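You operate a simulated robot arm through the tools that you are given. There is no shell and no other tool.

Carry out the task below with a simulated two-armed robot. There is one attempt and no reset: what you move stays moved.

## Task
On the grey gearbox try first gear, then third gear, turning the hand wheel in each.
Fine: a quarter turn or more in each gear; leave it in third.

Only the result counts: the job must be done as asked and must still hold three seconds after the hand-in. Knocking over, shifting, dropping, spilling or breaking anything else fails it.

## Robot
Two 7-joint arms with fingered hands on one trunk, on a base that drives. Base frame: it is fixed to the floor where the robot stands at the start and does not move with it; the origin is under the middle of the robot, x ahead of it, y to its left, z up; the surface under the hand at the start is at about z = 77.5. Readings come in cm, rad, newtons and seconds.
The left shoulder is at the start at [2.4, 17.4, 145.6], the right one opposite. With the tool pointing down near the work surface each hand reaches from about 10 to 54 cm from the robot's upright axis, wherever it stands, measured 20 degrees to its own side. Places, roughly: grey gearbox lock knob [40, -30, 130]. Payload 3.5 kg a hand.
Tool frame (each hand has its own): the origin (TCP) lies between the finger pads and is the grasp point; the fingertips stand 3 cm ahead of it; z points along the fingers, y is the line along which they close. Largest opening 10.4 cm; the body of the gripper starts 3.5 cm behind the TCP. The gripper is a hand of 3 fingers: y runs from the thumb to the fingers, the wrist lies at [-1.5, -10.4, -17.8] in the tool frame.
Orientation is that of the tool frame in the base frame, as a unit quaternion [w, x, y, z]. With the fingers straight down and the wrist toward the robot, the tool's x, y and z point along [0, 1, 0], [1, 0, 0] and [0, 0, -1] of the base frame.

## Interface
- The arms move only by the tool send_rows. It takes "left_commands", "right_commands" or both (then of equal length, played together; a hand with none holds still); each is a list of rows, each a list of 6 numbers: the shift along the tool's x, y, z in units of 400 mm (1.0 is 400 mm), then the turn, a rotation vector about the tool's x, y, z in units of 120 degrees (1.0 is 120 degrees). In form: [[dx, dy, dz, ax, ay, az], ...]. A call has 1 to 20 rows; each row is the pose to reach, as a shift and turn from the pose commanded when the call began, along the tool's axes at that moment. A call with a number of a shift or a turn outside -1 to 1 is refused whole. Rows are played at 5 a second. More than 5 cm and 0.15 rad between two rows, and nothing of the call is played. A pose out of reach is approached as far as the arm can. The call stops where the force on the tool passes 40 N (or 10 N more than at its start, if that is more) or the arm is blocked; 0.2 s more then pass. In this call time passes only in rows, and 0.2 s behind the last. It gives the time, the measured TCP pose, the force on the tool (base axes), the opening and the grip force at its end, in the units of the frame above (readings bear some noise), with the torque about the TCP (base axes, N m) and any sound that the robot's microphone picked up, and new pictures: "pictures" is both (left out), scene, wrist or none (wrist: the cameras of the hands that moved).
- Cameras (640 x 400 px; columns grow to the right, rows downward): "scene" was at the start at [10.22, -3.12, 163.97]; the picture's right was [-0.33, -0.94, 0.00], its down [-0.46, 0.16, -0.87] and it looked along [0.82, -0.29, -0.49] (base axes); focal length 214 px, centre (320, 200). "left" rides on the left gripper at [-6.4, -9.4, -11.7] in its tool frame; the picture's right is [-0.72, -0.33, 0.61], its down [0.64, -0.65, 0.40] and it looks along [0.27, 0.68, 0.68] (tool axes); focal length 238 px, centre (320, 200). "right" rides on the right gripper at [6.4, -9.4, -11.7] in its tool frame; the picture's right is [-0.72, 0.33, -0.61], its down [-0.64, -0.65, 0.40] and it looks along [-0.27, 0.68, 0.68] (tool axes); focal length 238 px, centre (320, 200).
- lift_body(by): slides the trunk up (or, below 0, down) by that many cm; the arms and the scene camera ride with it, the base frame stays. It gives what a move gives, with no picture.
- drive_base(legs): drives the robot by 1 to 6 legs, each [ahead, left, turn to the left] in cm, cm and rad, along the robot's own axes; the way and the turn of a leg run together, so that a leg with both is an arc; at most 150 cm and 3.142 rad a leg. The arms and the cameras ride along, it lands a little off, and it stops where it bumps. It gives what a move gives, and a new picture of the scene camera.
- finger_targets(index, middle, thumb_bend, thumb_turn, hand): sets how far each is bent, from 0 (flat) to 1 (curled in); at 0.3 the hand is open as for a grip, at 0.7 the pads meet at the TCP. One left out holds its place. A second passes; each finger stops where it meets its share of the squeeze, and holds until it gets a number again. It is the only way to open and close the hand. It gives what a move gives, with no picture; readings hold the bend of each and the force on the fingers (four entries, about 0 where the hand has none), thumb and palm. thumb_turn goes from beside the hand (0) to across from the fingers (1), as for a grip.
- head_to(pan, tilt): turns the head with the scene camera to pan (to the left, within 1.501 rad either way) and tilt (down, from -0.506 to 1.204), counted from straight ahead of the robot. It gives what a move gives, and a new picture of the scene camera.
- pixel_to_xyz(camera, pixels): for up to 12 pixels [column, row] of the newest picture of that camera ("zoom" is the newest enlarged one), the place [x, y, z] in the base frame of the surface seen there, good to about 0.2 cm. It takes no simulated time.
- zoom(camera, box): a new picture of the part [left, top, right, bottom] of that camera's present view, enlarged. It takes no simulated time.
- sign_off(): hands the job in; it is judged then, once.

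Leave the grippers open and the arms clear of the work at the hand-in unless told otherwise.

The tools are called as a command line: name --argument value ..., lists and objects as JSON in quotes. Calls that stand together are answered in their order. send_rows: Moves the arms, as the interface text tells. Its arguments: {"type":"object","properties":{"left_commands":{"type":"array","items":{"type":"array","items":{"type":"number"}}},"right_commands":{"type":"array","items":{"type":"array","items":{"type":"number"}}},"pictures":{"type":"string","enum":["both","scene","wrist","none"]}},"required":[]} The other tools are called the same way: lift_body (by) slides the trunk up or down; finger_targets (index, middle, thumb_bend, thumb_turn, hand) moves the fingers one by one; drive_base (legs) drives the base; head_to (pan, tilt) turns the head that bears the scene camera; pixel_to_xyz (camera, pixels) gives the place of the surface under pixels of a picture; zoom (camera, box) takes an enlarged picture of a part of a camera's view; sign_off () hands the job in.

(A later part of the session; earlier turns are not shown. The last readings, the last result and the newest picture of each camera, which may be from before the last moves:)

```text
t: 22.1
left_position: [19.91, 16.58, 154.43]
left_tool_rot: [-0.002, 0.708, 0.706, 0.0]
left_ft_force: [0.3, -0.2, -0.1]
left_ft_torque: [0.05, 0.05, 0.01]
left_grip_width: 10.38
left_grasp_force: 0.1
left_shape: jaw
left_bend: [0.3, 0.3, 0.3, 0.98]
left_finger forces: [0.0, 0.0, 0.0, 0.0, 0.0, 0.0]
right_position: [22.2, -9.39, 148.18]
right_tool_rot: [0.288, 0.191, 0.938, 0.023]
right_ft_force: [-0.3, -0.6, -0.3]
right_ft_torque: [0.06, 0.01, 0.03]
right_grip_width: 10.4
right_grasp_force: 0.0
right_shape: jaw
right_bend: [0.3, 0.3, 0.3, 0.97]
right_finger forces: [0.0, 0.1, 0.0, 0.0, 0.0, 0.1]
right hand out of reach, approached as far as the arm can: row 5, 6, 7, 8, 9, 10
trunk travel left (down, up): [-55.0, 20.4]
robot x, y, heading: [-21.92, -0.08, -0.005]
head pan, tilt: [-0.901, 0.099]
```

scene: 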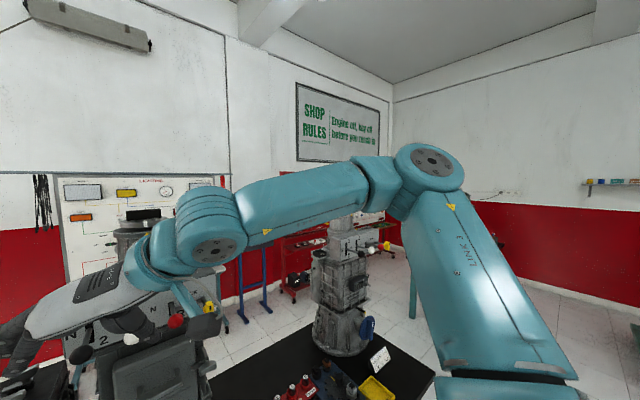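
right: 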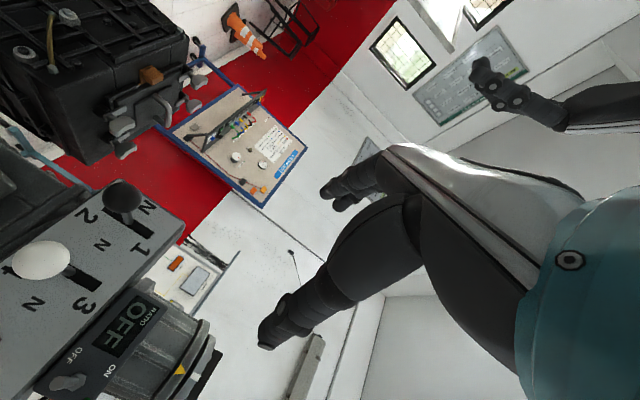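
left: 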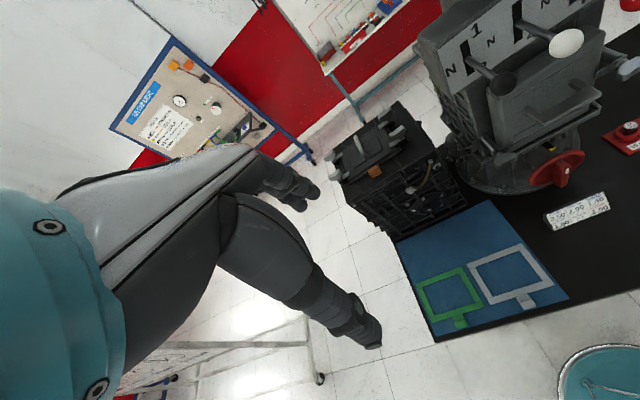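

The arm now has a relaxed elbow-right posture with the tool pitched about 56° down. I'll keep roughly this orientation (pitch 60°, yaw -11.6°) and move to about [41.3, -8.3, 143], just above and in front of the black ball.

send_rows --right_commands '[[-0.0406, 0.0243, 0.0527, 0.0034, 0.0038, -0.0145], [-0.0811, 0.0486, 0.1054, 0.0069, 0.0076, -0.0289], [-0.1217, 0.0729, 0.1581, 0.0103, 0.0114, -0.0434], [-0.1623, 0.0971, 0.2109, 0.0138, 0.0153, -0.0579], [-0.2029, 0.1214, 0.2636, 0.0172, 0.0191, -0.0724], [-0.2434, 0.1457, 0.3163, 0.0207, 0.0229, -0.0868], [-0.284, 0.17, 0.369, 0.0241, 0.0267, -0.1013]]' --pictures "wrist"

head_to --pan -0.2 --tilt 0.5

```text
t: 23.7
left_position: [19.9, 17.17, 154.27]
left_tool_rot: [-0.001, 0.708, 0.706, -0.001]
left_ft_force: [0.7, 0.2, 0.2]
left_ft_torque: [0.03, 0.04, -0.02]
left_grip_width: 10.35
left_grasp_force: 0.0
left_shape: jaw
left_bend: [0.3, 0.3, 0.3, 0.98]
left_finger forces: [0.0, 0.0, 0.0, 0.0, 0.0, 0.1]
right_position: [32.12, -5.52, 133.83]
right_tool_rot: [0.285, 0.114, 0.951, -0.022]
right_ft_force: [0.3, 0.3, 0.5]
right_ft_torque: [-0.01, 0.03, -0.02]
right_grip_width: 10.4
right_grasp_force: 0.0
right_shape: jaw
right_bend: [0.3, 0.3, 0.3, 0.97]
right_finger forces: [0.1, 0.0, 0.1, 0.0, 0.1, 0.1]
right hand out of reach, approached as far as the arm can: row 1, 2, 3, 4, 5, 6, 7
trunk travel left (down, up): [-55.0, 20.4]
robot x, y, heading: [-21.41, 0.04, -0.008]
head pan, tilt: [-0.901, 0.099]
```

right: 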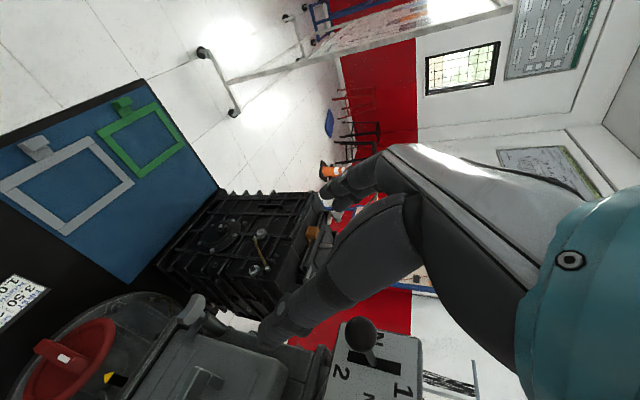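

```text
t: 24.8
left_position: [19.54, 17.01, 154.49]
left_tool_rot: [0.0, 0.708, 0.706, 0.0]
left_ft_force: [0.5, -0.1, 1.0]
left_ft_torque: [0.01, -0.03, 0.0]
left_grip_width: 10.36
left_grasp_force: 0.1
left_shape: jaw
left_bend: [0.3, 0.3, 0.3, 0.98]
left_finger forces: [0.0, 0.0, 0.0, 0.0, 0.0, 0.0]
right_position: [31.71, -5.63, 133.97]
right_tool_rot: [0.287, 0.114, 0.951, -0.022]
right_ft_force: [-0.3, -0.1, 0.4]
right_ft_torque: [-0.05, 0.0, 0.0]
right_grip_width: 10.39
right_grasp_force: 0.0
right_shape: jaw
right_bend: [0.3, 0.3, 0.3, 0.97]
right_finger forces: [0.0, 0.0, 0.0, 0.0, 0.1, 0.0]
trunk travel left (down, up): [-55.0, 20.4]
robot x, y, heading: [-21.69, 0.06, -0.002]
head pan, tilt: [-0.201, 0.499]
```

scene: 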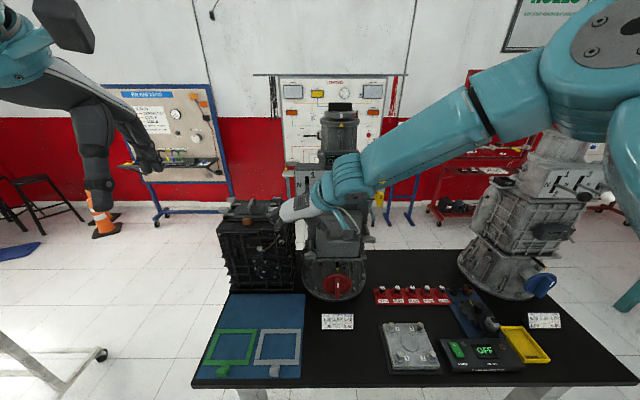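

The orientation is good (pitch about 56° down, fingers left), but the position stopped at [31.7, -5.6, 134], about 9 cm short in x and z. I'll try a small pure shift (+4 x, +4 z) to see how the arm responds from here.

send_rows --right_commands '[[-0.0453, 0.0083, -0.0097, 0, 0, 0], [-0.0907, 0.0167, -0.0193, 0, 0, 0], [-0.136, 0.025, -0.029, 0, 0, 0]]' --pictures "none"

```text
t: 25.6
left_position: [19.47, 17.14, 154.6]
left_tool_rot: [0.001, 0.708, 0.706, 0.0]
left_ft_force: [-0.3, 0.8, 0.1]
left_ft_torque: [-0.02, 0.04, -0.02]
left_grip_width: 10.39
left_grasp_force: 0.0
left_shape: jaw
left_bend: [0.3, 0.3, 0.3, 0.98]
left_finger forces: [0.0, 0.0, 0.0, 0.0, 0.0, 0.0]
right_position: [31.77, -5.3, 134.82]
right_tool_rot: [0.291, 0.116, 0.949, -0.021]
right_ft_force: [-0.3, -0.2, 0.1]
right_ft_torque: [-0.01, -0.03, -0.05]
right_grip_width: 10.39
right_grasp_force: 0.0
right_shape: jaw
right_bend: [0.3, 0.3, 0.3, 0.97]
right_finger forces: [0.1, 0.0, 0.1, 0.0, 0.1, 0.1]
right hand out of reach, approached as far as the arm can: row 1, 2, 3
trunk travel left (down, up): [-55.0, 20.4]
robot x, y, heading: [-21.96, -0.0, -0.003]
head pan, tilt: [-0.201, 0.499]
```

The arm stays put, so some wrist joint is at its limit here. I'll measure the forearm line in this picture to work out the wrist angles.

pixel_to_xyz --camera "scene" --pixels '[[610, 30], [560, 80], [500, 110], [450, 130], [400, 150], [345, 175], [330, 190], [300, 205], [285, 215]]'

zoom --camera "scene" --box '[260, 140, 420, 240]'

```text
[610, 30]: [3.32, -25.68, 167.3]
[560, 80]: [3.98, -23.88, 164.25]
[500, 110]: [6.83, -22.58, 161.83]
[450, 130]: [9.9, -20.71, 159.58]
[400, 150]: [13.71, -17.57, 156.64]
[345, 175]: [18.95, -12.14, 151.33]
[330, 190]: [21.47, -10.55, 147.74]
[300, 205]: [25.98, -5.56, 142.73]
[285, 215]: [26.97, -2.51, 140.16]
```

```text
4.00 times, centred on (340, 190) of scene
```

zoom: 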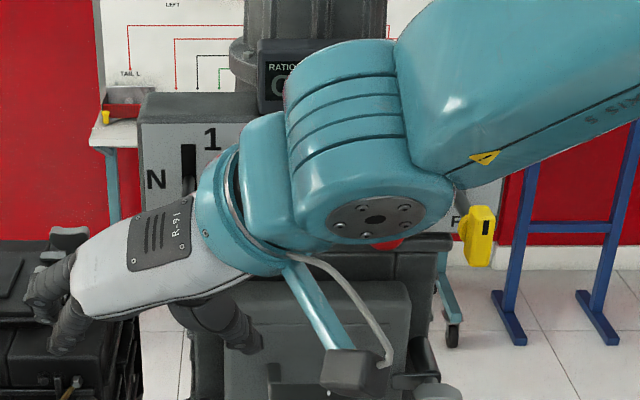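

The wrist is almost straight (a singular spot), and earlier the wrist bend was at its limit because the elbow was too high. With the elbow now out to the right, I can turn the hand to thumb-below and fingers-above, pitched 25° down. I'll rotate there while moving to about [37, -8, 138], still in front of the black ball.

send_rows --right_commands '[[-0.0136, -0.0028, 0.001, -0.0169, -0.0166, 0.0591], [-0.0271, -0.0055, 0.0021, -0.0339, -0.0331, 0.1182], [-0.0407, -0.0083, 0.0031, -0.0508, -0.0497, 0.1773], [-0.0543, -0.011, 0.0041, -0.0678, -0.0663, 0.2363], [-0.0678, -0.0138, 0.0051, -0.0847, -0.0828, 0.2954], [-0.0814, -0.0165, 0.0062, -0.1017, -0.0994, 0.3545], [-0.095, -0.0193, 0.0072, -0.1186, -0.116, 0.4136], [-0.1085, -0.022, 0.0082, -0.1355, -0.1325, 0.4727], [-0.1221, -0.0248, 0.0092, -0.1525, -0.1491, 0.5318], [-0.1357, -0.0275, 0.0103, -0.1694, -0.1657, 0.5908], [-0.1492, -0.0303, 0.0113, -0.1864, -0.1822, 0.6499], [-0.1628, -0.033, 0.0123, -0.2033, -0.1988, 0.709]]' --pictures "both"

```text
t: 28.2
left_position: [19.5, 17.22, 154.51]
left_tool_rot: [0.0, 0.709, 0.705, 0.0]
left_ft_force: [-0.4, 1.1, -0.3]
left_ft_torque: [0.03, -0.03, -0.03]
left_grip_width: 10.36
left_grasp_force: 0.2
left_shape: jaw
left_bend: [0.3, 0.3, 0.3, 0.98]
left_finger forces: [0.0, 0.0, 0.1, 0.0, 0.0, 0.0]
right_position: [32.12, -13.53, 141.43]
right_tool_rot: [0.26, 0.515, 0.733, 0.361]
right_ft_force: [0.0, -0.8, -0.1]
right_ft_torque: [-0.01, -0.03, 0.0]
right_grip_width: 10.39
right_grasp_force: 0.1
right_shape: jaw
right_bend: [0.3, 0.3, 0.3, 0.98]
right_finger forces: [0.1, 0.0, 0.0, 0.0, 0.1, 0.1]
right hand out of reach, approached as far as the arm can: row 5, 6, 7, 8, 9, 10, 11, 12
trunk travel left (down, up): [-55.0, 20.4]
robot x, y, heading: [-21.42, -0.44, 0.001]
head pan, tilt: [-0.201, 0.499]
```

scene: 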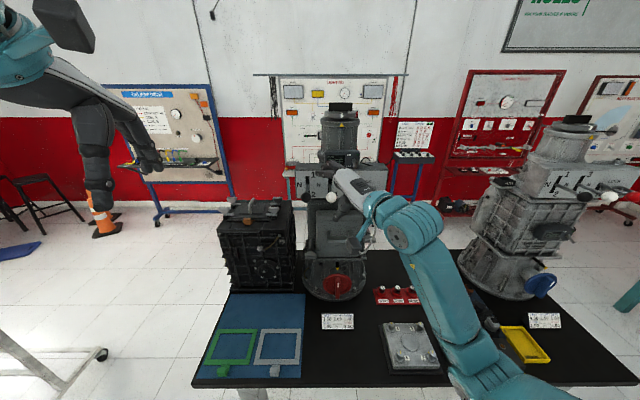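
right: 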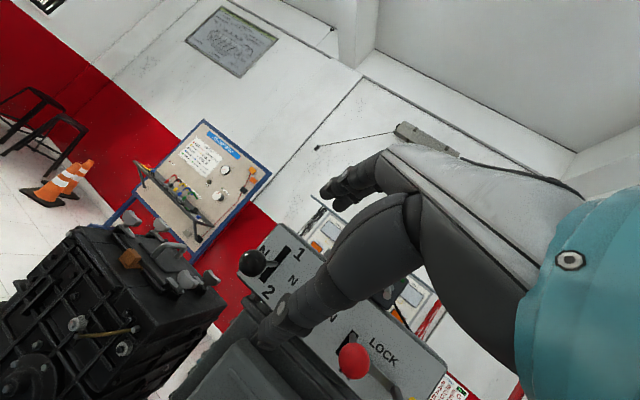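

The elbow has dropped low on the right, so the forearm now comes from below, which is the configuration I wanted. The tool is pitched 37° down and yawed 19° left at [32.1, -13.5, 141.4]. I'll continue to pitch 25°, yaw -11.6°, at about [37, -8, 138].

send_rows --right_commands '[[0.0179, 0.0061, 0.036, -0.0195, -0.0441, 0.0276], [0.0358, 0.0122, 0.072, -0.0391, -0.0881, 0.0552], [0.0537, 0.0183, 0.108, -0.0586, -0.1322, 0.0829], [0.0716, 0.0244, 0.144, -0.0782, -0.1762, 0.1105], [0.0895, 0.0305, 0.18, -0.0977, -0.2203, 0.1381]]' --pictures "both"

```text
t: 29.4
left_position: [19.66, 17.15, 154.43]
left_tool_rot: [0.0, 0.709, 0.706, 0.001]
left_ft_force: [-0.1, 1.2, 0.3]
left_ft_torque: [0.01, 0.01, -0.02]
left_grip_width: 10.42
left_grasp_force: 0.0
left_shape: jaw
left_bend: [0.3, 0.3, 0.3, 0.98]
left_finger forces: [0.0, 0.1, 0.1, 0.0, 0.0, 0.0]
right_position: [33.83, -19.95, 137.27]
right_tool_rot: [0.286, 0.548, 0.69, 0.377]
right_ft_force: [1.3, 0.5, -0.2]
right_ft_torque: [-0.01, 0.05, 0.01]
right_grip_width: 10.39
right_grasp_force: 0.0
right_shape: jaw
right_bend: [0.3, 0.3, 0.3, 0.98]
right_finger forces: [0.1, 0.1, 0.0, 0.0, 0.0, 0.0]
right hand out of reach, approached as far as the arm can: row 1, 2, 3, 4, 5
trunk travel left (down, up): [-55.0, 20.4]
robot x, y, heading: [-21.47, -0.08, -0.003]
head pan, tilt: [-0.201, 0.499]
```

scene: 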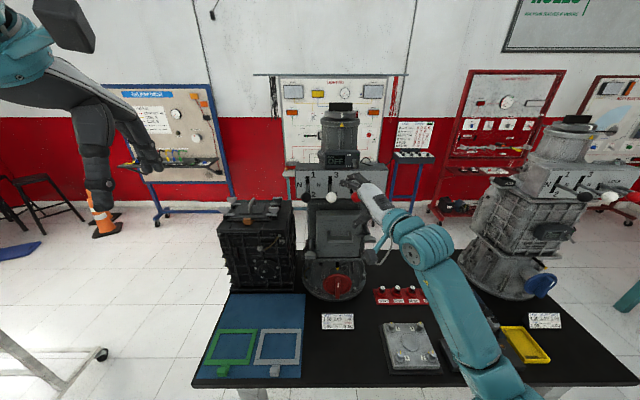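
right: 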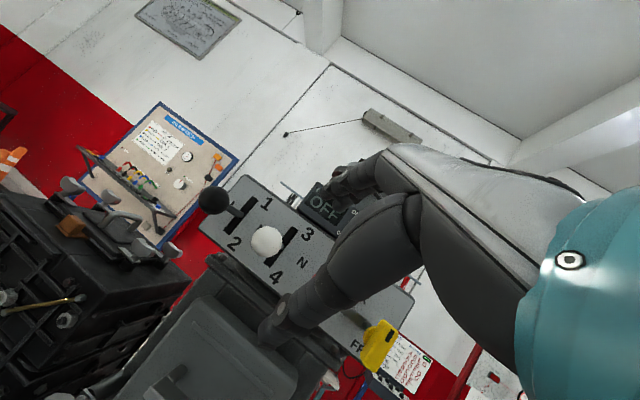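

The arm is still re-configuring: the hand reads [33.8, -20, 137.3] and nothing is touched. Before going on I'll check where the forearm and elbow are relative to the table objects.

pixel_to_xyz --camera "scene" --pixels '[[430, 250], [460, 310], [490, 370], [500, 390], [520, 395], [395, 225], [375, 200]]'

head_to --pan -0.7 --tilt 0.9

```text
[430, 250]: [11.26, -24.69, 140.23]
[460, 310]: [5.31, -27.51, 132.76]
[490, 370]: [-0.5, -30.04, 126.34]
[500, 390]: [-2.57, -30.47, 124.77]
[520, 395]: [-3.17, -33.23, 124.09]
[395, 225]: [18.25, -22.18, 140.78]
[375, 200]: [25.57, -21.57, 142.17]
```

```text
t: 30.3
left_position: [19.49, 17.08, 154.46]
left_tool_rot: [0.0, 0.708, 0.706, 0.0]
left_ft_force: [-0.5, 0.3, 0.5]
left_ft_torque: [0.02, 0.0, 0.0]
left_grip_width: 10.41
left_grasp_force: 0.1
left_shape: jaw
left_bend: [0.3, 0.3, 0.3, 0.98]
left_finger forces: [0.0, 0.0, 0.1, 0.1, 0.0, 0.1]
right_position: [33.84, -19.79, 137.32]
right_tool_rot: [0.288, 0.549, 0.688, 0.377]
right_ft_force: [0.4, 0.4, -0.8]
right_ft_torque: [-0.01, -0.02, 0.0]
right_grip_width: 10.39
right_grasp_force: 0.1
right_shape: jaw
right_bend: [0.3, 0.3, 0.3, 0.98]
right_finger forces: [0.0, 0.1, 0.0, 0.0, 0.0, 0.0]
trunk travel left (down, up): [-55.0, 20.4]
robot x, y, heading: [-21.69, -0.07, -0.009]
head pan, tilt: [-0.7, 0.901]
```

scene: 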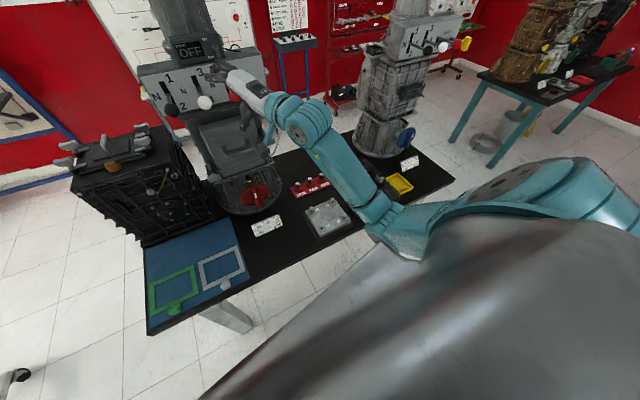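

The elbow is at about [-5, -33, 122], well above and outside the table, so the posture is safe. I'll continue toward [37, -8, 138] with pitch 25° and yaw -11.6°.

send_rows --right_commands '[[0.0447, 0.0153, 0.0193, -0.012, -0.0314, 0.0159], [0.0893, 0.0307, 0.0387, -0.024, -0.0627, 0.0317], [0.134, 0.046, 0.058, -0.036, -0.0941, 0.0476], [0.1787, 0.0613, 0.0773, -0.048, -0.1255, 0.0635], [0.2233, 0.0767, 0.0967, -0.06, -0.1568, 0.0793], [0.268, 0.092, 0.116, -0.072, -0.1882, 0.0952]]' --pictures "both"

```text
t: 31.7
left_position: [19.48, 17.11, 154.43]
left_tool_rot: [0.0, 0.708, 0.706, 0.0]
left_ft_force: [0.5, -0.7, -0.1]
left_ft_torque: [-0.01, 0.01, 0.01]
left_grip_width: 10.38
left_grasp_force: 0.0
left_shape: jaw
left_bend: [0.3, 0.3, 0.3, 0.98]
left_finger forces: [0.0, 0.0, 0.1, 0.0, 0.1, 0.0]
right_position: [33.85, -19.88, 137.28]
right_tool_rot: [0.286, 0.548, 0.69, 0.378]
right_ft_force: [-0.8, -0.2, 0.0]
right_ft_torque: [-0.02, 0.01, -0.01]
right_grip_width: 10.41
right_grasp_force: 0.2
right_shape: jaw
right_bend: [0.3, 0.3, 0.3, 0.98]
right_finger forces: [0.0, 0.1, 0.0, 0.0, 0.0, 0.0]
right hand out of reach, approached as far as the arm can: row 1, 2, 3, 4, 5, 6
trunk travel left (down, up): [-55.0, 20.4]
robot x, y, heading: [-21.66, 0.05, 0.001]
head pan, tilt: [-0.7, 0.901]
```

scene: 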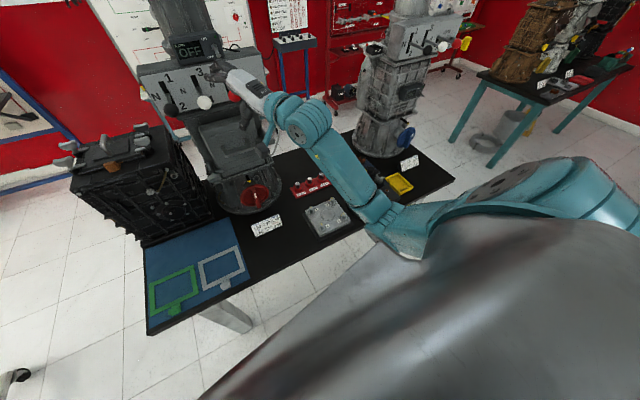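
right: 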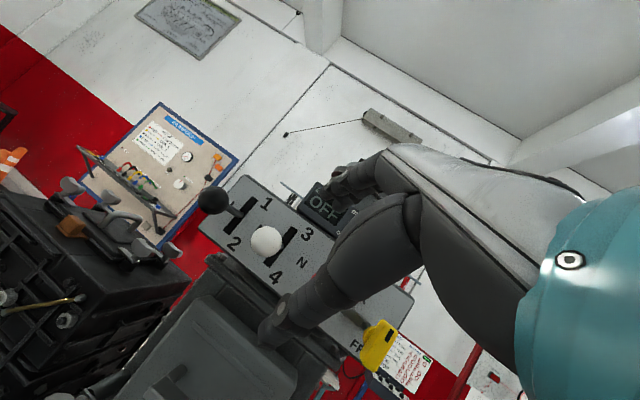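

No motion at all this time, so I'm on a joint limit again. I'll test individual directions with small moves to find what is free, starting with 6 cm left and then 6 cm forward.

send_rows --right_commands '[[0.0487, 0.0057, 0.0103, 0, 0, 0], [0.0973, 0.0113, 0.0207, 0, 0, 0], [0.146, 0.017, 0.031, 0, 0, 0]]' --pictures "none"

send_rows --right_commands '[[-0.0118, 0.0271, 0.0404, 0, 0, 0], [-0.0236, 0.0541, 0.0808, 0, 0, 0]]' --pictures "none"

```text
t: 32.5
left_position: [19.44, 17.18, 154.51]
left_tool_rot: [0.0, 0.708, 0.706, 0.001]
left_ft_force: [-0.6, 0.5, -0.4]
left_ft_torque: [-0.01, 0.02, 0.03]
left_grip_width: 10.39
left_grasp_force: 0.1
left_shape: jaw
left_bend: [0.3, 0.3, 0.3, 0.98]
left_finger forces: [0.0, 0.0, 0.0, 0.1, 0.0, 0.0]
right_position: [33.74, -19.11, 137.3]
right_tool_rot: [0.285, 0.546, 0.691, 0.378]
right_ft_force: [0.5, 1.0, -0.4]
right_ft_torque: [0.02, -0.02, 0.01]
right_grip_width: 10.39
right_grasp_force: 0.0
right_shape: jaw
right_bend: [0.3, 0.3, 0.3, 0.98]
right_finger forces: [0.0, 0.0, 0.1, 0.0, 0.0, 0.1]
right hand out of reach, approached as far as the arm can: row 1, 2, 3
trunk travel left (down, up): [-55.0, 20.4]
robot x, y, heading: [-21.65, 0.5, -0.005]
head pan, tilt: [-0.7, 0.901]
```

```text
t: 33.1
left_position: [19.58, 17.06, 154.43]
left_tool_rot: [0.001, 0.708, 0.706, 0.0]
left_ft_force: [0.0, 0.5, -0.1]
left_ft_torque: [-0.01, 0.02, -0.02]
left_grip_width: 10.35
left_grasp_force: 0.0
left_shape: jaw
left_bend: [0.3, 0.3, 0.3, 0.98]
left_finger forces: [0.1, 0.1, 0.0, 0.0, 0.0, 0.0]
right_position: [37.93, -18.99, 137.66]
right_tool_rot: [0.287, 0.548, 0.689, 0.377]
right_ft_force: [-1.0, 0.1, 0.2]
right_ft_torque: [0.02, 0.02, -0.02]
right_grip_width: 10.4
right_grasp_force: 0.1
right_shape: jaw
right_bend: [0.3, 0.3, 0.3, 0.98]
right_finger forces: [0.1, 0.1, 0.1, 0.0, 0.0, 0.0]
trunk travel left (down, up): [-55.0, 20.4]
robot x, y, heading: [-21.91, 0.27, -0.008]
head pan, tilt: [-0.7, 0.901]
```

Forward is free and sideways is the limit, but the base can move sideways for me. The hand at [37.9, -19, 137.7], pitched 34° down with thumb below and fingers above, is usable. The black ball is at [45.2, -9.1, 134.1], so I'll drive the base 8.3 cm left; the hand passes in front of the balls with clearance.

drive_base --legs '[[0, 8.3, 0]]'

head_to --pan -0.35 --tilt 0.5

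zoom --camera "scene" --box '[250, 120, 410, 220]'

zoom --camera "right" --box '[100, 100, 420, 360]'

```text
t: 34.2
left_position: [19.49, 25.4, 154.57]
left_tool_rot: [0.0, 0.707, 0.707, 0.0]
left_ft_force: [-0.4, 0.2, -1.2]
left_ft_torque: [-0.02, -0.03, 0.0]
left_grip_width: 10.37
left_grasp_force: 0.0
left_shape: jaw
left_bend: [0.3, 0.3, 0.3, 0.98]
left_finger forces: [0.0, 0.0, 0.1, 0.0, 0.0, 0.0]
right_position: [37.76, -10.71, 137.71]
right_tool_rot: [0.287, 0.548, 0.689, 0.377]
right_ft_force: [0.5, 0.6, -0.2]
right_ft_torque: [-0.02, 0.01, -0.05]
right_grip_width: 10.38
right_grasp_force: 0.0
right_shape: jaw
right_bend: [0.3, 0.3, 0.3, 0.98]
right_finger forces: [0.0, 0.1, 0.0, 0.0, 0.0, 0.0]
trunk travel left (down, up): [-55.0, 20.4]
robot x, y, heading: [-21.56, 8.15, 0.0]
head pan, tilt: [-0.7, 0.901]
```

scene: 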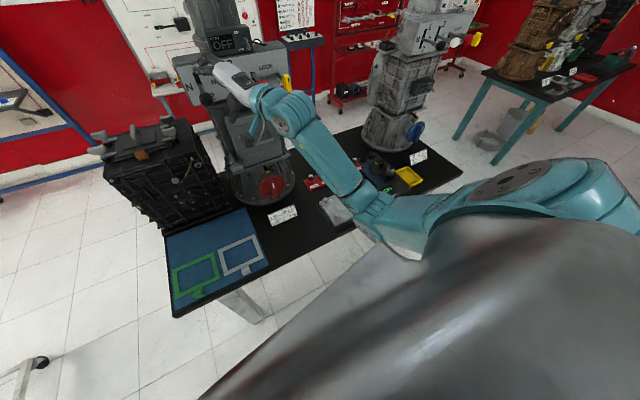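

```text
t: 35.1
left_position: [19.38, 25.21, 154.45]
left_tool_rot: [0.0, 0.708, 0.706, 0.0]
left_ft_force: [0.3, -0.1, 0.4]
left_ft_torque: [0.0, -0.01, 0.02]
left_grip_width: 10.36
left_grasp_force: 0.1
left_shape: jaw
left_bend: [0.3, 0.3, 0.3, 0.98]
left_finger forces: [0.0, 0.1, 0.0, 0.0, 0.1, 0.1]
right_position: [37.92, -10.9, 137.57]
right_tool_rot: [0.286, 0.546, 0.69, 0.378]
right_ft_force: [0.4, 0.1, 0.3]
right_ft_torque: [-0.02, -0.02, 0.02]
right_grip_width: 10.41
right_grasp_force: 0.1
right_shape: jaw
right_bend: [0.3, 0.3, 0.3, 0.98]
right_finger forces: [0.0, 0.0, 0.0, 0.0, 0.1, 0.0]
trunk travel left (down, up): [-55.0, 20.4]
robot x, y, heading: [-21.43, 7.75, -0.003]
head pan, tilt: [-0.351, 0.499]
```

scene: 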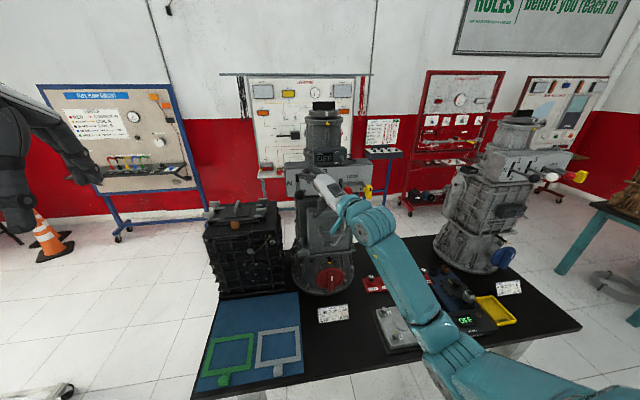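

```text
4.00 times, centred on (330, 170) of scene
```

zoom: 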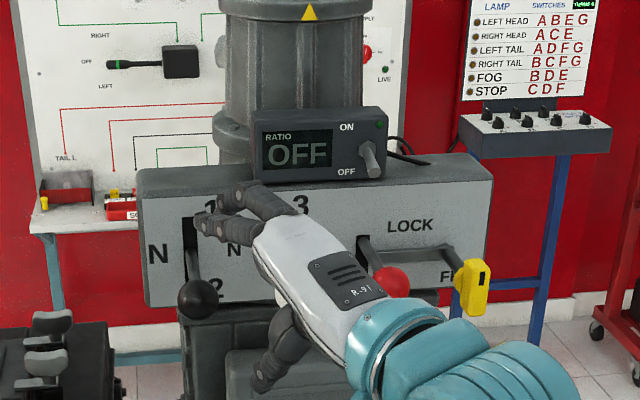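

```text
1.54 times, centred on (260, 230) of right
```

zoom: 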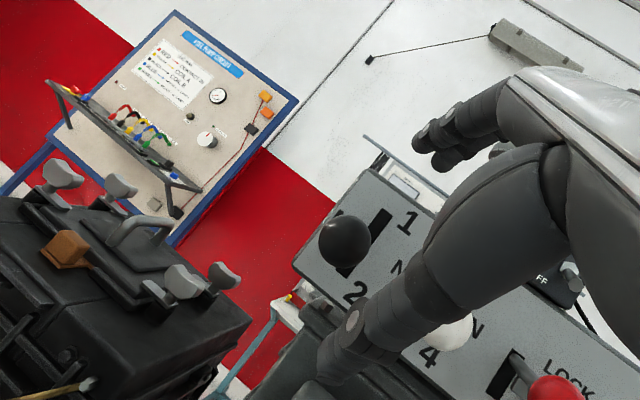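

The hand is right in front of the black lever, fingers above and thumb below. I'll re-check the ball position in this view, at scene pixel (299, 194).

pixel_to_xyz --camera "scene" --pixels '[[299.2, 194.5], [299.2, 188], [298.5, 182], [345, 190], [310, 175], [303, 172], [317, 205]]'

```text
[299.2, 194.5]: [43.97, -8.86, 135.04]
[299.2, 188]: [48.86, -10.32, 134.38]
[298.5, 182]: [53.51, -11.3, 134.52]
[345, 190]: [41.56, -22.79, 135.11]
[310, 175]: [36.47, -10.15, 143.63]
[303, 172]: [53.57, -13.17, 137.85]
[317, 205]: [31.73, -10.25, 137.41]
```

The ball centre is confirmed at about [45.3, -9.2, 134.3]. I'll advance the open hand so the ball sits between the pads, to about [44.0, -9.4, 135.0].

send_rows --right_commands '[[-0.0009, 0.0075, 0.0419, 0, 0, 0], [-0.0018, 0.0149, 0.0838, 0, 0, 0], [-0.0026, 0.0224, 0.1256, 0, 0, 0], [-0.0035, 0.0298, 0.1675, 0, 0, 0]]' --pictures "both"

zoom --camera "scene" --box '[250, 120, 410, 220]'

zoom --camera "right" --box '[100, 100, 420, 360]'

```text
t: 36.1
left_position: [19.46, 25.41, 154.42]
left_tool_rot: [0.001, 0.707, 0.707, -0.001]
left_ft_force: [-0.2, 0.8, 0.2]
left_ft_torque: [-0.03, 0.0, 0.02]
left_grip_width: 10.37
left_grasp_force: 0.1
left_shape: jaw
left_bend: [0.3, 0.3, 0.3, 0.98]
left_finger forces: [0.1, 0.0, 0.1, 0.0, 0.0, 0.1]
right_position: [44.08, -9.48, 134.68]
right_tool_rot: [0.286, 0.547, 0.691, 0.378]
right_ft_force: [0.4, 0.0, -0.4]
right_ft_torque: [0.02, 0.0, -0.02]
right_grip_width: 10.38
right_grasp_force: 0.0
right_shape: jaw
right_bend: [0.3, 0.3, 0.3, 0.98]
right_finger forces: [0.0, 0.0, 0.0, 0.1, 0.0, 0.0]
trunk travel left (down, up): [-55.0, 20.4]
robot x, y, heading: [-21.57, 7.68, 0.001]
head pan, tilt: [-0.351, 0.499]
```

scene: 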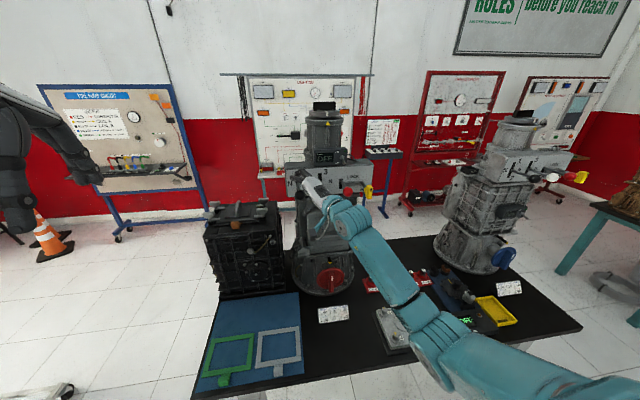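
right: 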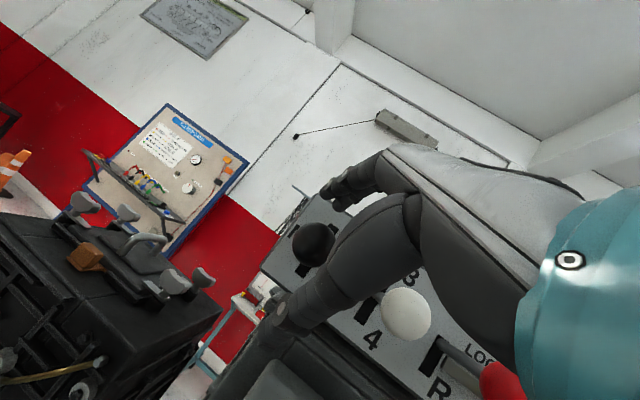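

```text
4.00 times, centred on (330, 170) of scene
```

zoom: 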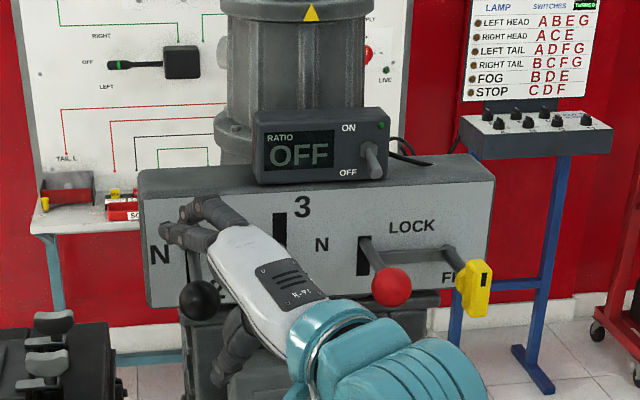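

```text
1.54 times, centred on (260, 230) of right
```

zoom: 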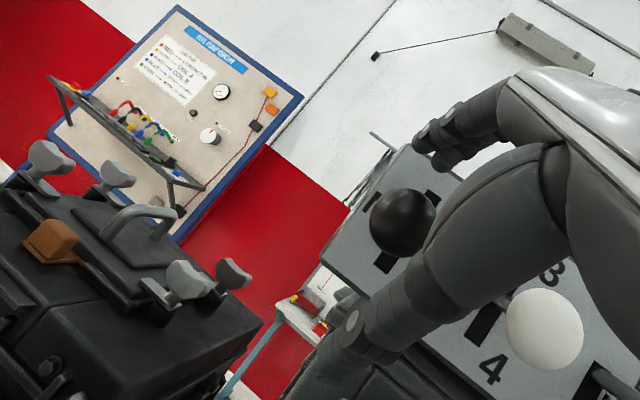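

The ball sits at (313, 243) in the right camera, which is where I compute the point 1.5 cm ahead of the TCP, so the alignment is good. Now I close thumb and fingers gently around the ball.

finger_targets --hand "right" --index 0.58 --middle 0.58 --thumb_bend 0.58

zoom --camera "scene" --box '[260, 140, 360, 220]'

zoom --camera "right" --box '[180, 120, 420, 320]'

```text
t: 37.1
left_position: [19.42, 25.28, 154.41]
left_tool_rot: [0.0, 0.708, 0.707, 0.0]
left_ft_force: [0.3, -0.5, -0.5]
left_ft_torque: [-0.02, 0.0, 0.01]
left_grip_width: 10.39
left_grasp_force: 0.1
left_shape: jaw
left_bend: [0.3, 0.3, 0.3, 0.98]
left_finger forces: [0.1, 0.0, 0.0, 0.0, 0.0, 0.0]
right_position: [43.83, -9.62, 134.72]
right_tool_rot: [0.284, 0.546, 0.692, 0.378]
right_ft_force: [0.1, 1.2, 0.1]
right_ft_torque: [-0.01, 0.0, -0.01]
right_grip_width: 3.41
right_grasp_force: 0.1
right_shape: fingers
right_bend: [0.57, 0.57, 0.57, 0.98]
right_finger forces: [0.1, 0.0, 0.1, 0.1, 0.0, 0.0]
trunk travel left (down, up): [-55.0, 20.4]
robot x, y, heading: [-21.81, 8.19, 0.002]
head pan, tilt: [-0.351, 0.499]
```

```text
5.00 times, centred on (310, 180) of scene
```

zoom: 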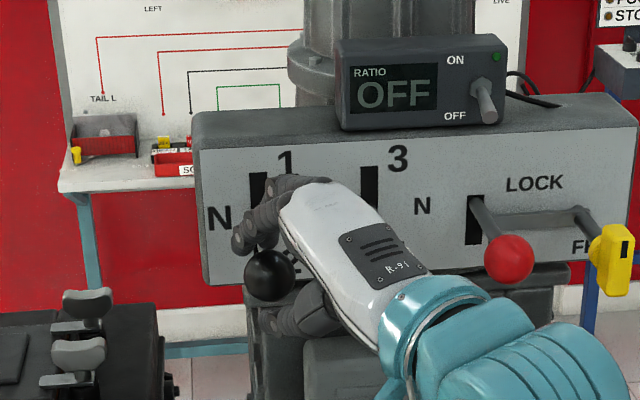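

```text
2.00 times, centred on (300, 220) of right
```

zoom: 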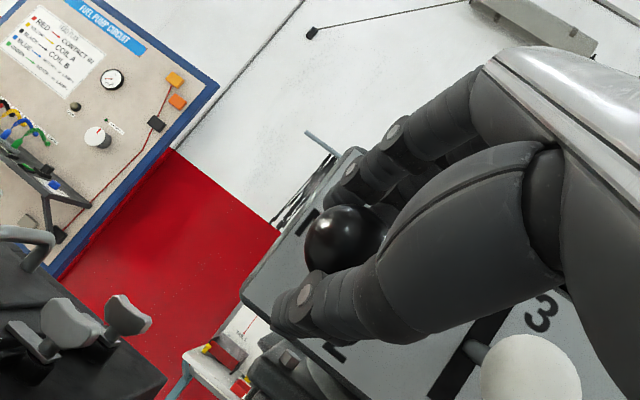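

The ball is caged between the fingers above and the thumb below, with a 3.4 cm gap and no force yet. I'll close slightly more for a light grip.

finger_targets --hand "right" --index 0.63 --middle 0.63 --thumb_bend 0.63

```text
t: 38.1
left_position: [19.44, 25.3, 154.54]
left_tool_rot: [0.0, 0.708, 0.707, 0.0]
left_ft_force: [0.5, 0.1, -0.5]
left_ft_torque: [-0.02, 0.02, -0.06]
left_grip_width: 10.39
left_grasp_force: 0.1
left_shape: jaw
left_bend: [0.3, 0.3, 0.3, 0.98]
left_finger forces: [0.0, 0.0, 0.0, 0.1, 0.0, 0.1]
right_position: [43.93, -9.48, 134.68]
right_tool_rot: [0.284, 0.546, 0.692, 0.378]
right_ft_force: [1.0, 1.0, 1.8]
right_ft_torque: [-0.06, -0.1, 0.01]
right_grip_width: 2.35
right_grasp_force: 3.5
right_shape: fingers
right_bend: [0.62, 0.6, 0.61, 0.97]
right_finger forces: [1.3, 3.0, 0.0, 0.1, 2.1, 0.0]
trunk travel left (down, up): [-55.0, 20.4]
robot x, y, heading: [-21.49, 8.21, 0.002]
head pan, tilt: [-0.351, 0.499]
```

Both fingers and the thumb are in contact at about 3.5 N. Now I lift along a slight arc: 2.8 cm up and 0.3 cm back in small rows, watching the force.

send_rows --right_commands '[[0.0005, 0.0143, -0.01, 0, 0, 0], [0.0013, 0.0284, -0.0204, 0, 0, 0], [0.0025, 0.0419, -0.0316, 0, 0, 0], [0.004, 0.0551, -0.0432, 0, 0, 0]]' --pictures "both"

zoom --camera "scene" --box '[260, 140, 360, 220]'

```text
t: 39.1
left_position: [19.46, 25.4, 154.46]
left_tool_rot: [0.0, 0.708, 0.707, 0.0]
left_ft_force: [0.0, 0.9, 0.7]
left_ft_torque: [0.0, 0.0, -0.05]
left_grip_width: 10.37
left_grasp_force: 0.0
left_shape: jaw
left_bend: [0.3, 0.3, 0.3, 0.98]
left_finger forces: [0.0, 0.1, 0.0, 0.0, 0.0, 0.0]
right_position: [43.82, -9.42, 137.73]
right_tool_rot: [0.285, 0.547, 0.691, 0.378]
right_ft_force: [4.2, -0.8, -0.9]
right_ft_torque: [-0.04, -0.05, -0.09]
right_grip_width: 2.44
right_grasp_force: 3.2
right_shape: fingers
right_bend: [0.61, 0.62, 0.61, 0.98]
right_finger forces: [1.8, 2.0, 0.1, 0.0, 1.7, 0.1]
trunk travel left (down, up): [-55.0, 20.4]
robot x, y, heading: [-21.63, 8.07, -0.004]
head pan, tilt: [-0.351, 0.499]
```

scene: 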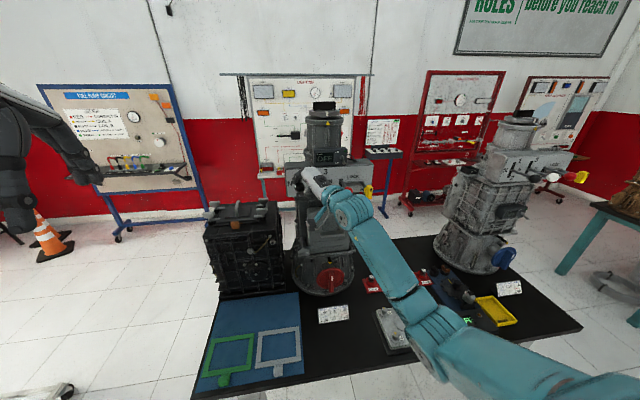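
right: 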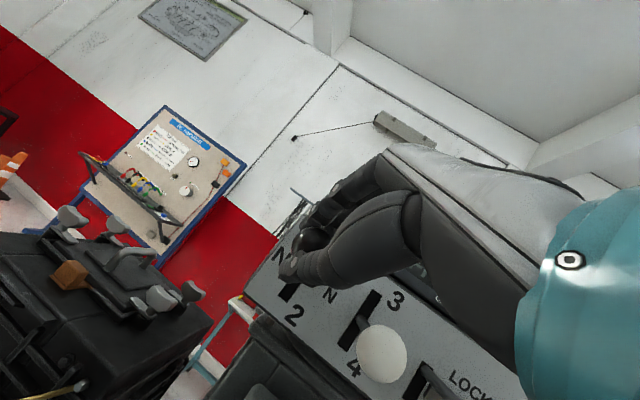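

```text
5.00 times, centred on (310, 180) of scene
```

zoom: 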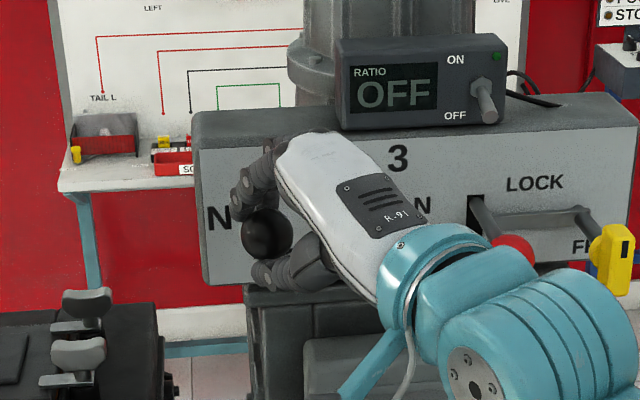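

The ball rose with the hand by about 3 cm with low force. I continue upward in the same small steps toward the "1" end of the slot.

send_rows --right_commands '[[0.0014, 0.0133, -0.0115, 0, 0, 0], [0.003, 0.0264, -0.0233, 0, 0, 0], [0.0048, 0.0393, -0.0355, 0, 0, 0]]' --pictures "both"

zoom --camera "scene" --box '[260, 140, 360, 220]'

zoom --camera "right" --box '[180, 140, 420, 340]'

```text
t: 39.9
left_position: [19.52, 25.47, 154.42]
left_tool_rot: [0.0, 0.706, 0.708, 0.0]
left_ft_force: [0.2, -0.5, 0.1]
left_ft_torque: [-0.03, 0.01, 0.0]
left_grip_width: 10.36
left_grasp_force: 0.1
left_shape: jaw
left_bend: [0.3, 0.3, 0.3, 0.98]
left_finger forces: [0.0, 0.0, 0.0, 0.0, 0.0, 0.0]
right_position: [43.37, -9.38, 139.91]
right_tool_rot: [0.286, 0.546, 0.691, 0.378]
right_ft_force: [2.9, -0.6, 2.9]
right_ft_torque: [-0.02, -0.1, 0.03]
right_grip_width: 2.16
right_grasp_force: 2.2
right_shape: fingers
right_bend: [0.62, 0.6, 0.62, 0.97]
right_finger forces: [0.9, 3.0, 0.0, 0.0, 0.7, 0.0]
trunk travel left (down, up): [-55.0, 20.4]
robot x, y, heading: [-21.28, 8.5, -0.001]
head pan, tilt: [-0.351, 0.499]
```

scene: 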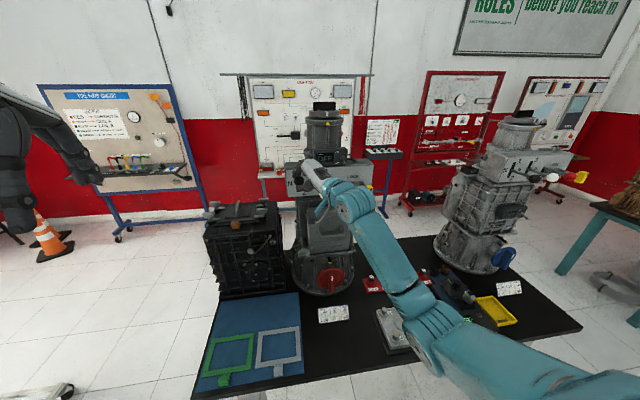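
right: 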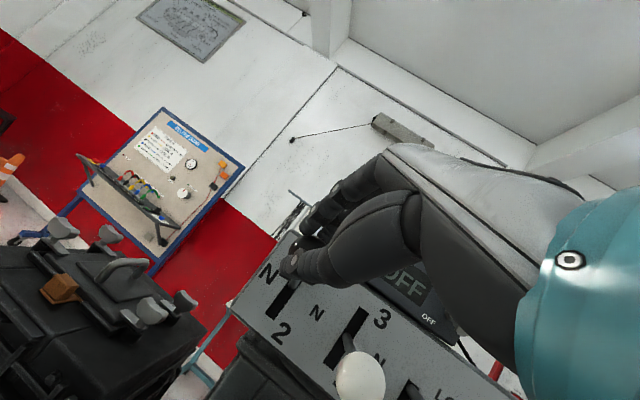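

```text
5.00 times, centred on (310, 180) of scene
```

zoom: 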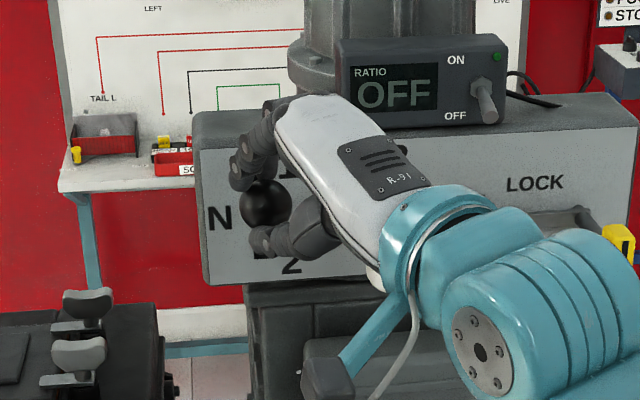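

```text
2.00 times, centred on (300, 240) of right
```

zoom: 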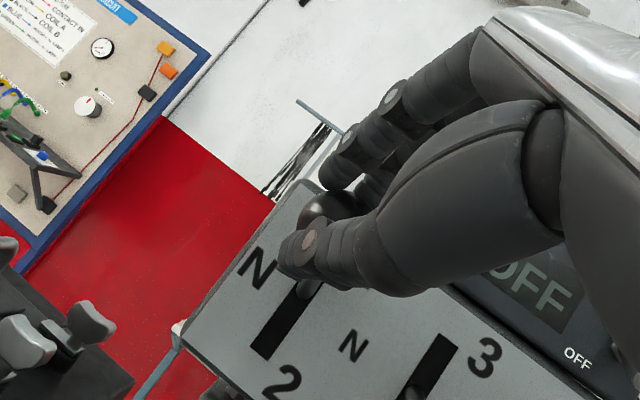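

The lever is up 5.2 cm in total and still moving freely. I'll continue another 1.5 cm in half-centimetre rows until it reaches its stop.

send_rows --right_commands '[[0.0015, 0.0089, -0.0091, 0, 0, 0], [0.0031, 0.0177, -0.0184, 0, 0, 0], [0.005, 0.0263, -0.028, 0, 0, 0]]' --pictures "both"

zoom --camera "scene" --box '[260, 140, 360, 220]'

zoom --camera "right" --box '[180, 140, 420, 340]'

```text
t: 40.7
left_position: [19.37, 25.35, 154.44]
left_tool_rot: [0.0, 0.708, 0.707, 0.0]
left_ft_force: [0.3, -0.1, -0.6]
left_ft_torque: [0.0, -0.01, 0.01]
left_grip_width: 10.39
left_grasp_force: 0.0
left_shape: jaw
left_bend: [0.3, 0.3, 0.3, 0.98]
left_finger forces: [0.1, 0.1, 0.0, 0.1, 0.0, 0.0]
right_position: [43.02, -9.35, 141.34]
right_tool_rot: [0.286, 0.548, 0.69, 0.377]
right_ft_force: [-0.6, -0.3, 0.5]
right_ft_torque: [0.01, 0.01, 0.01]
right_grip_width: 1.97
right_grasp_force: 0.1
right_shape: fingers
right_bend: [0.63, 0.63, 0.62, 0.97]
right_finger forces: [0.0, 0.0, 0.0, 0.1, 0.3, 0.0]
trunk travel left (down, up): [-55.0, 20.4]
robot x, y, heading: [-21.26, 7.94, -0.0]
head pan, tilt: [-0.351, 0.499]
```

scene: 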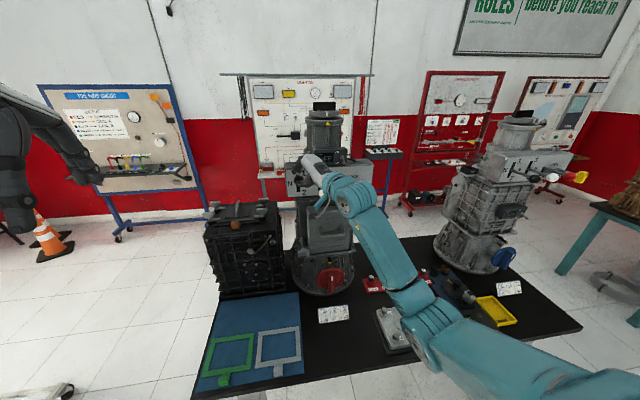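
right: 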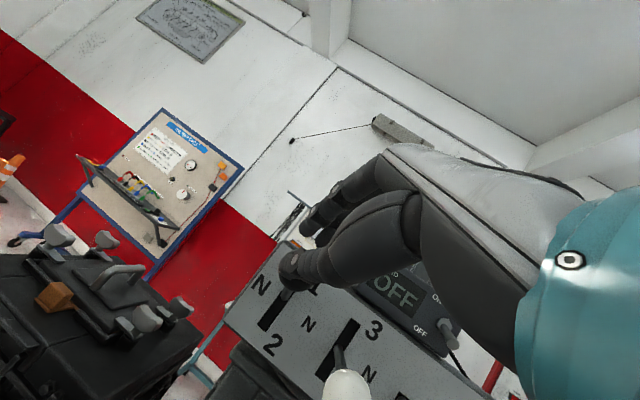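

```text
5.00 times, centred on (310, 180) of scene
```

zoom: 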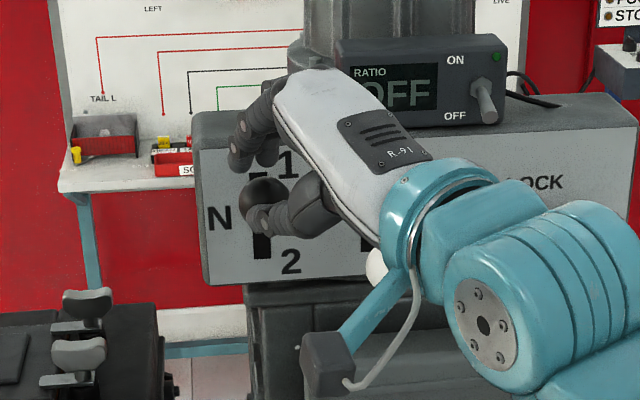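

```text
2.00 times, centred on (300, 240) of right
```

zoom: 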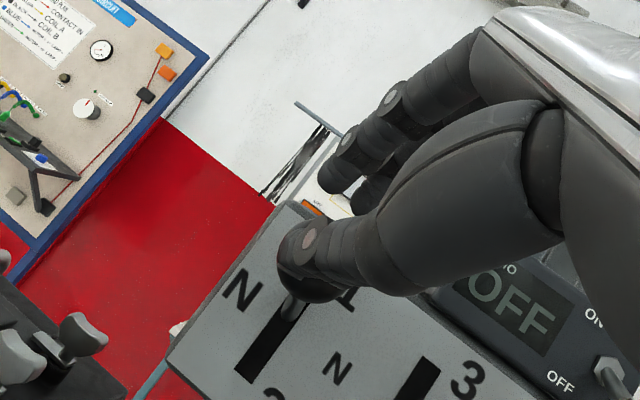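

The grip force dropped to zero and the ball slipped behind the thumb, so it likely reached its top stop. I'll measure the ball now at scene pixel (298, 178).

pixel_to_xyz --camera "scene" --pixels '[[298, 177.5], [299, 179], [300, 176.5], [298.5, 189], [299, 186]]'

zoom --camera "scene" --box '[280, 155, 330, 200]'

```text
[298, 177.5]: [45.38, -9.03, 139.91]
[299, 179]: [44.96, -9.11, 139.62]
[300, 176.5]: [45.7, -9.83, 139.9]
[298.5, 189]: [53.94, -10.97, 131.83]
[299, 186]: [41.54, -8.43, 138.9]
```

```text
8.89 times, centred on (305, 178) of scene
```

zoom: 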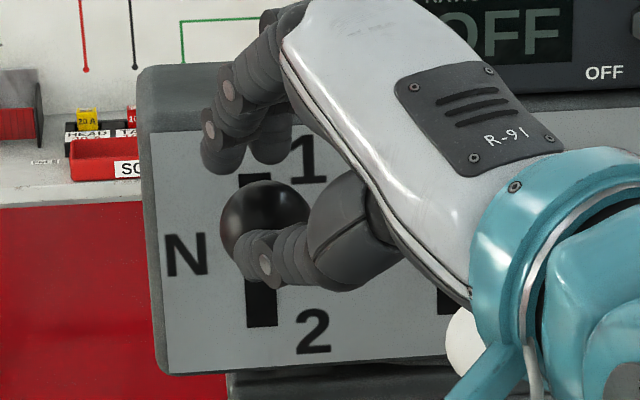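

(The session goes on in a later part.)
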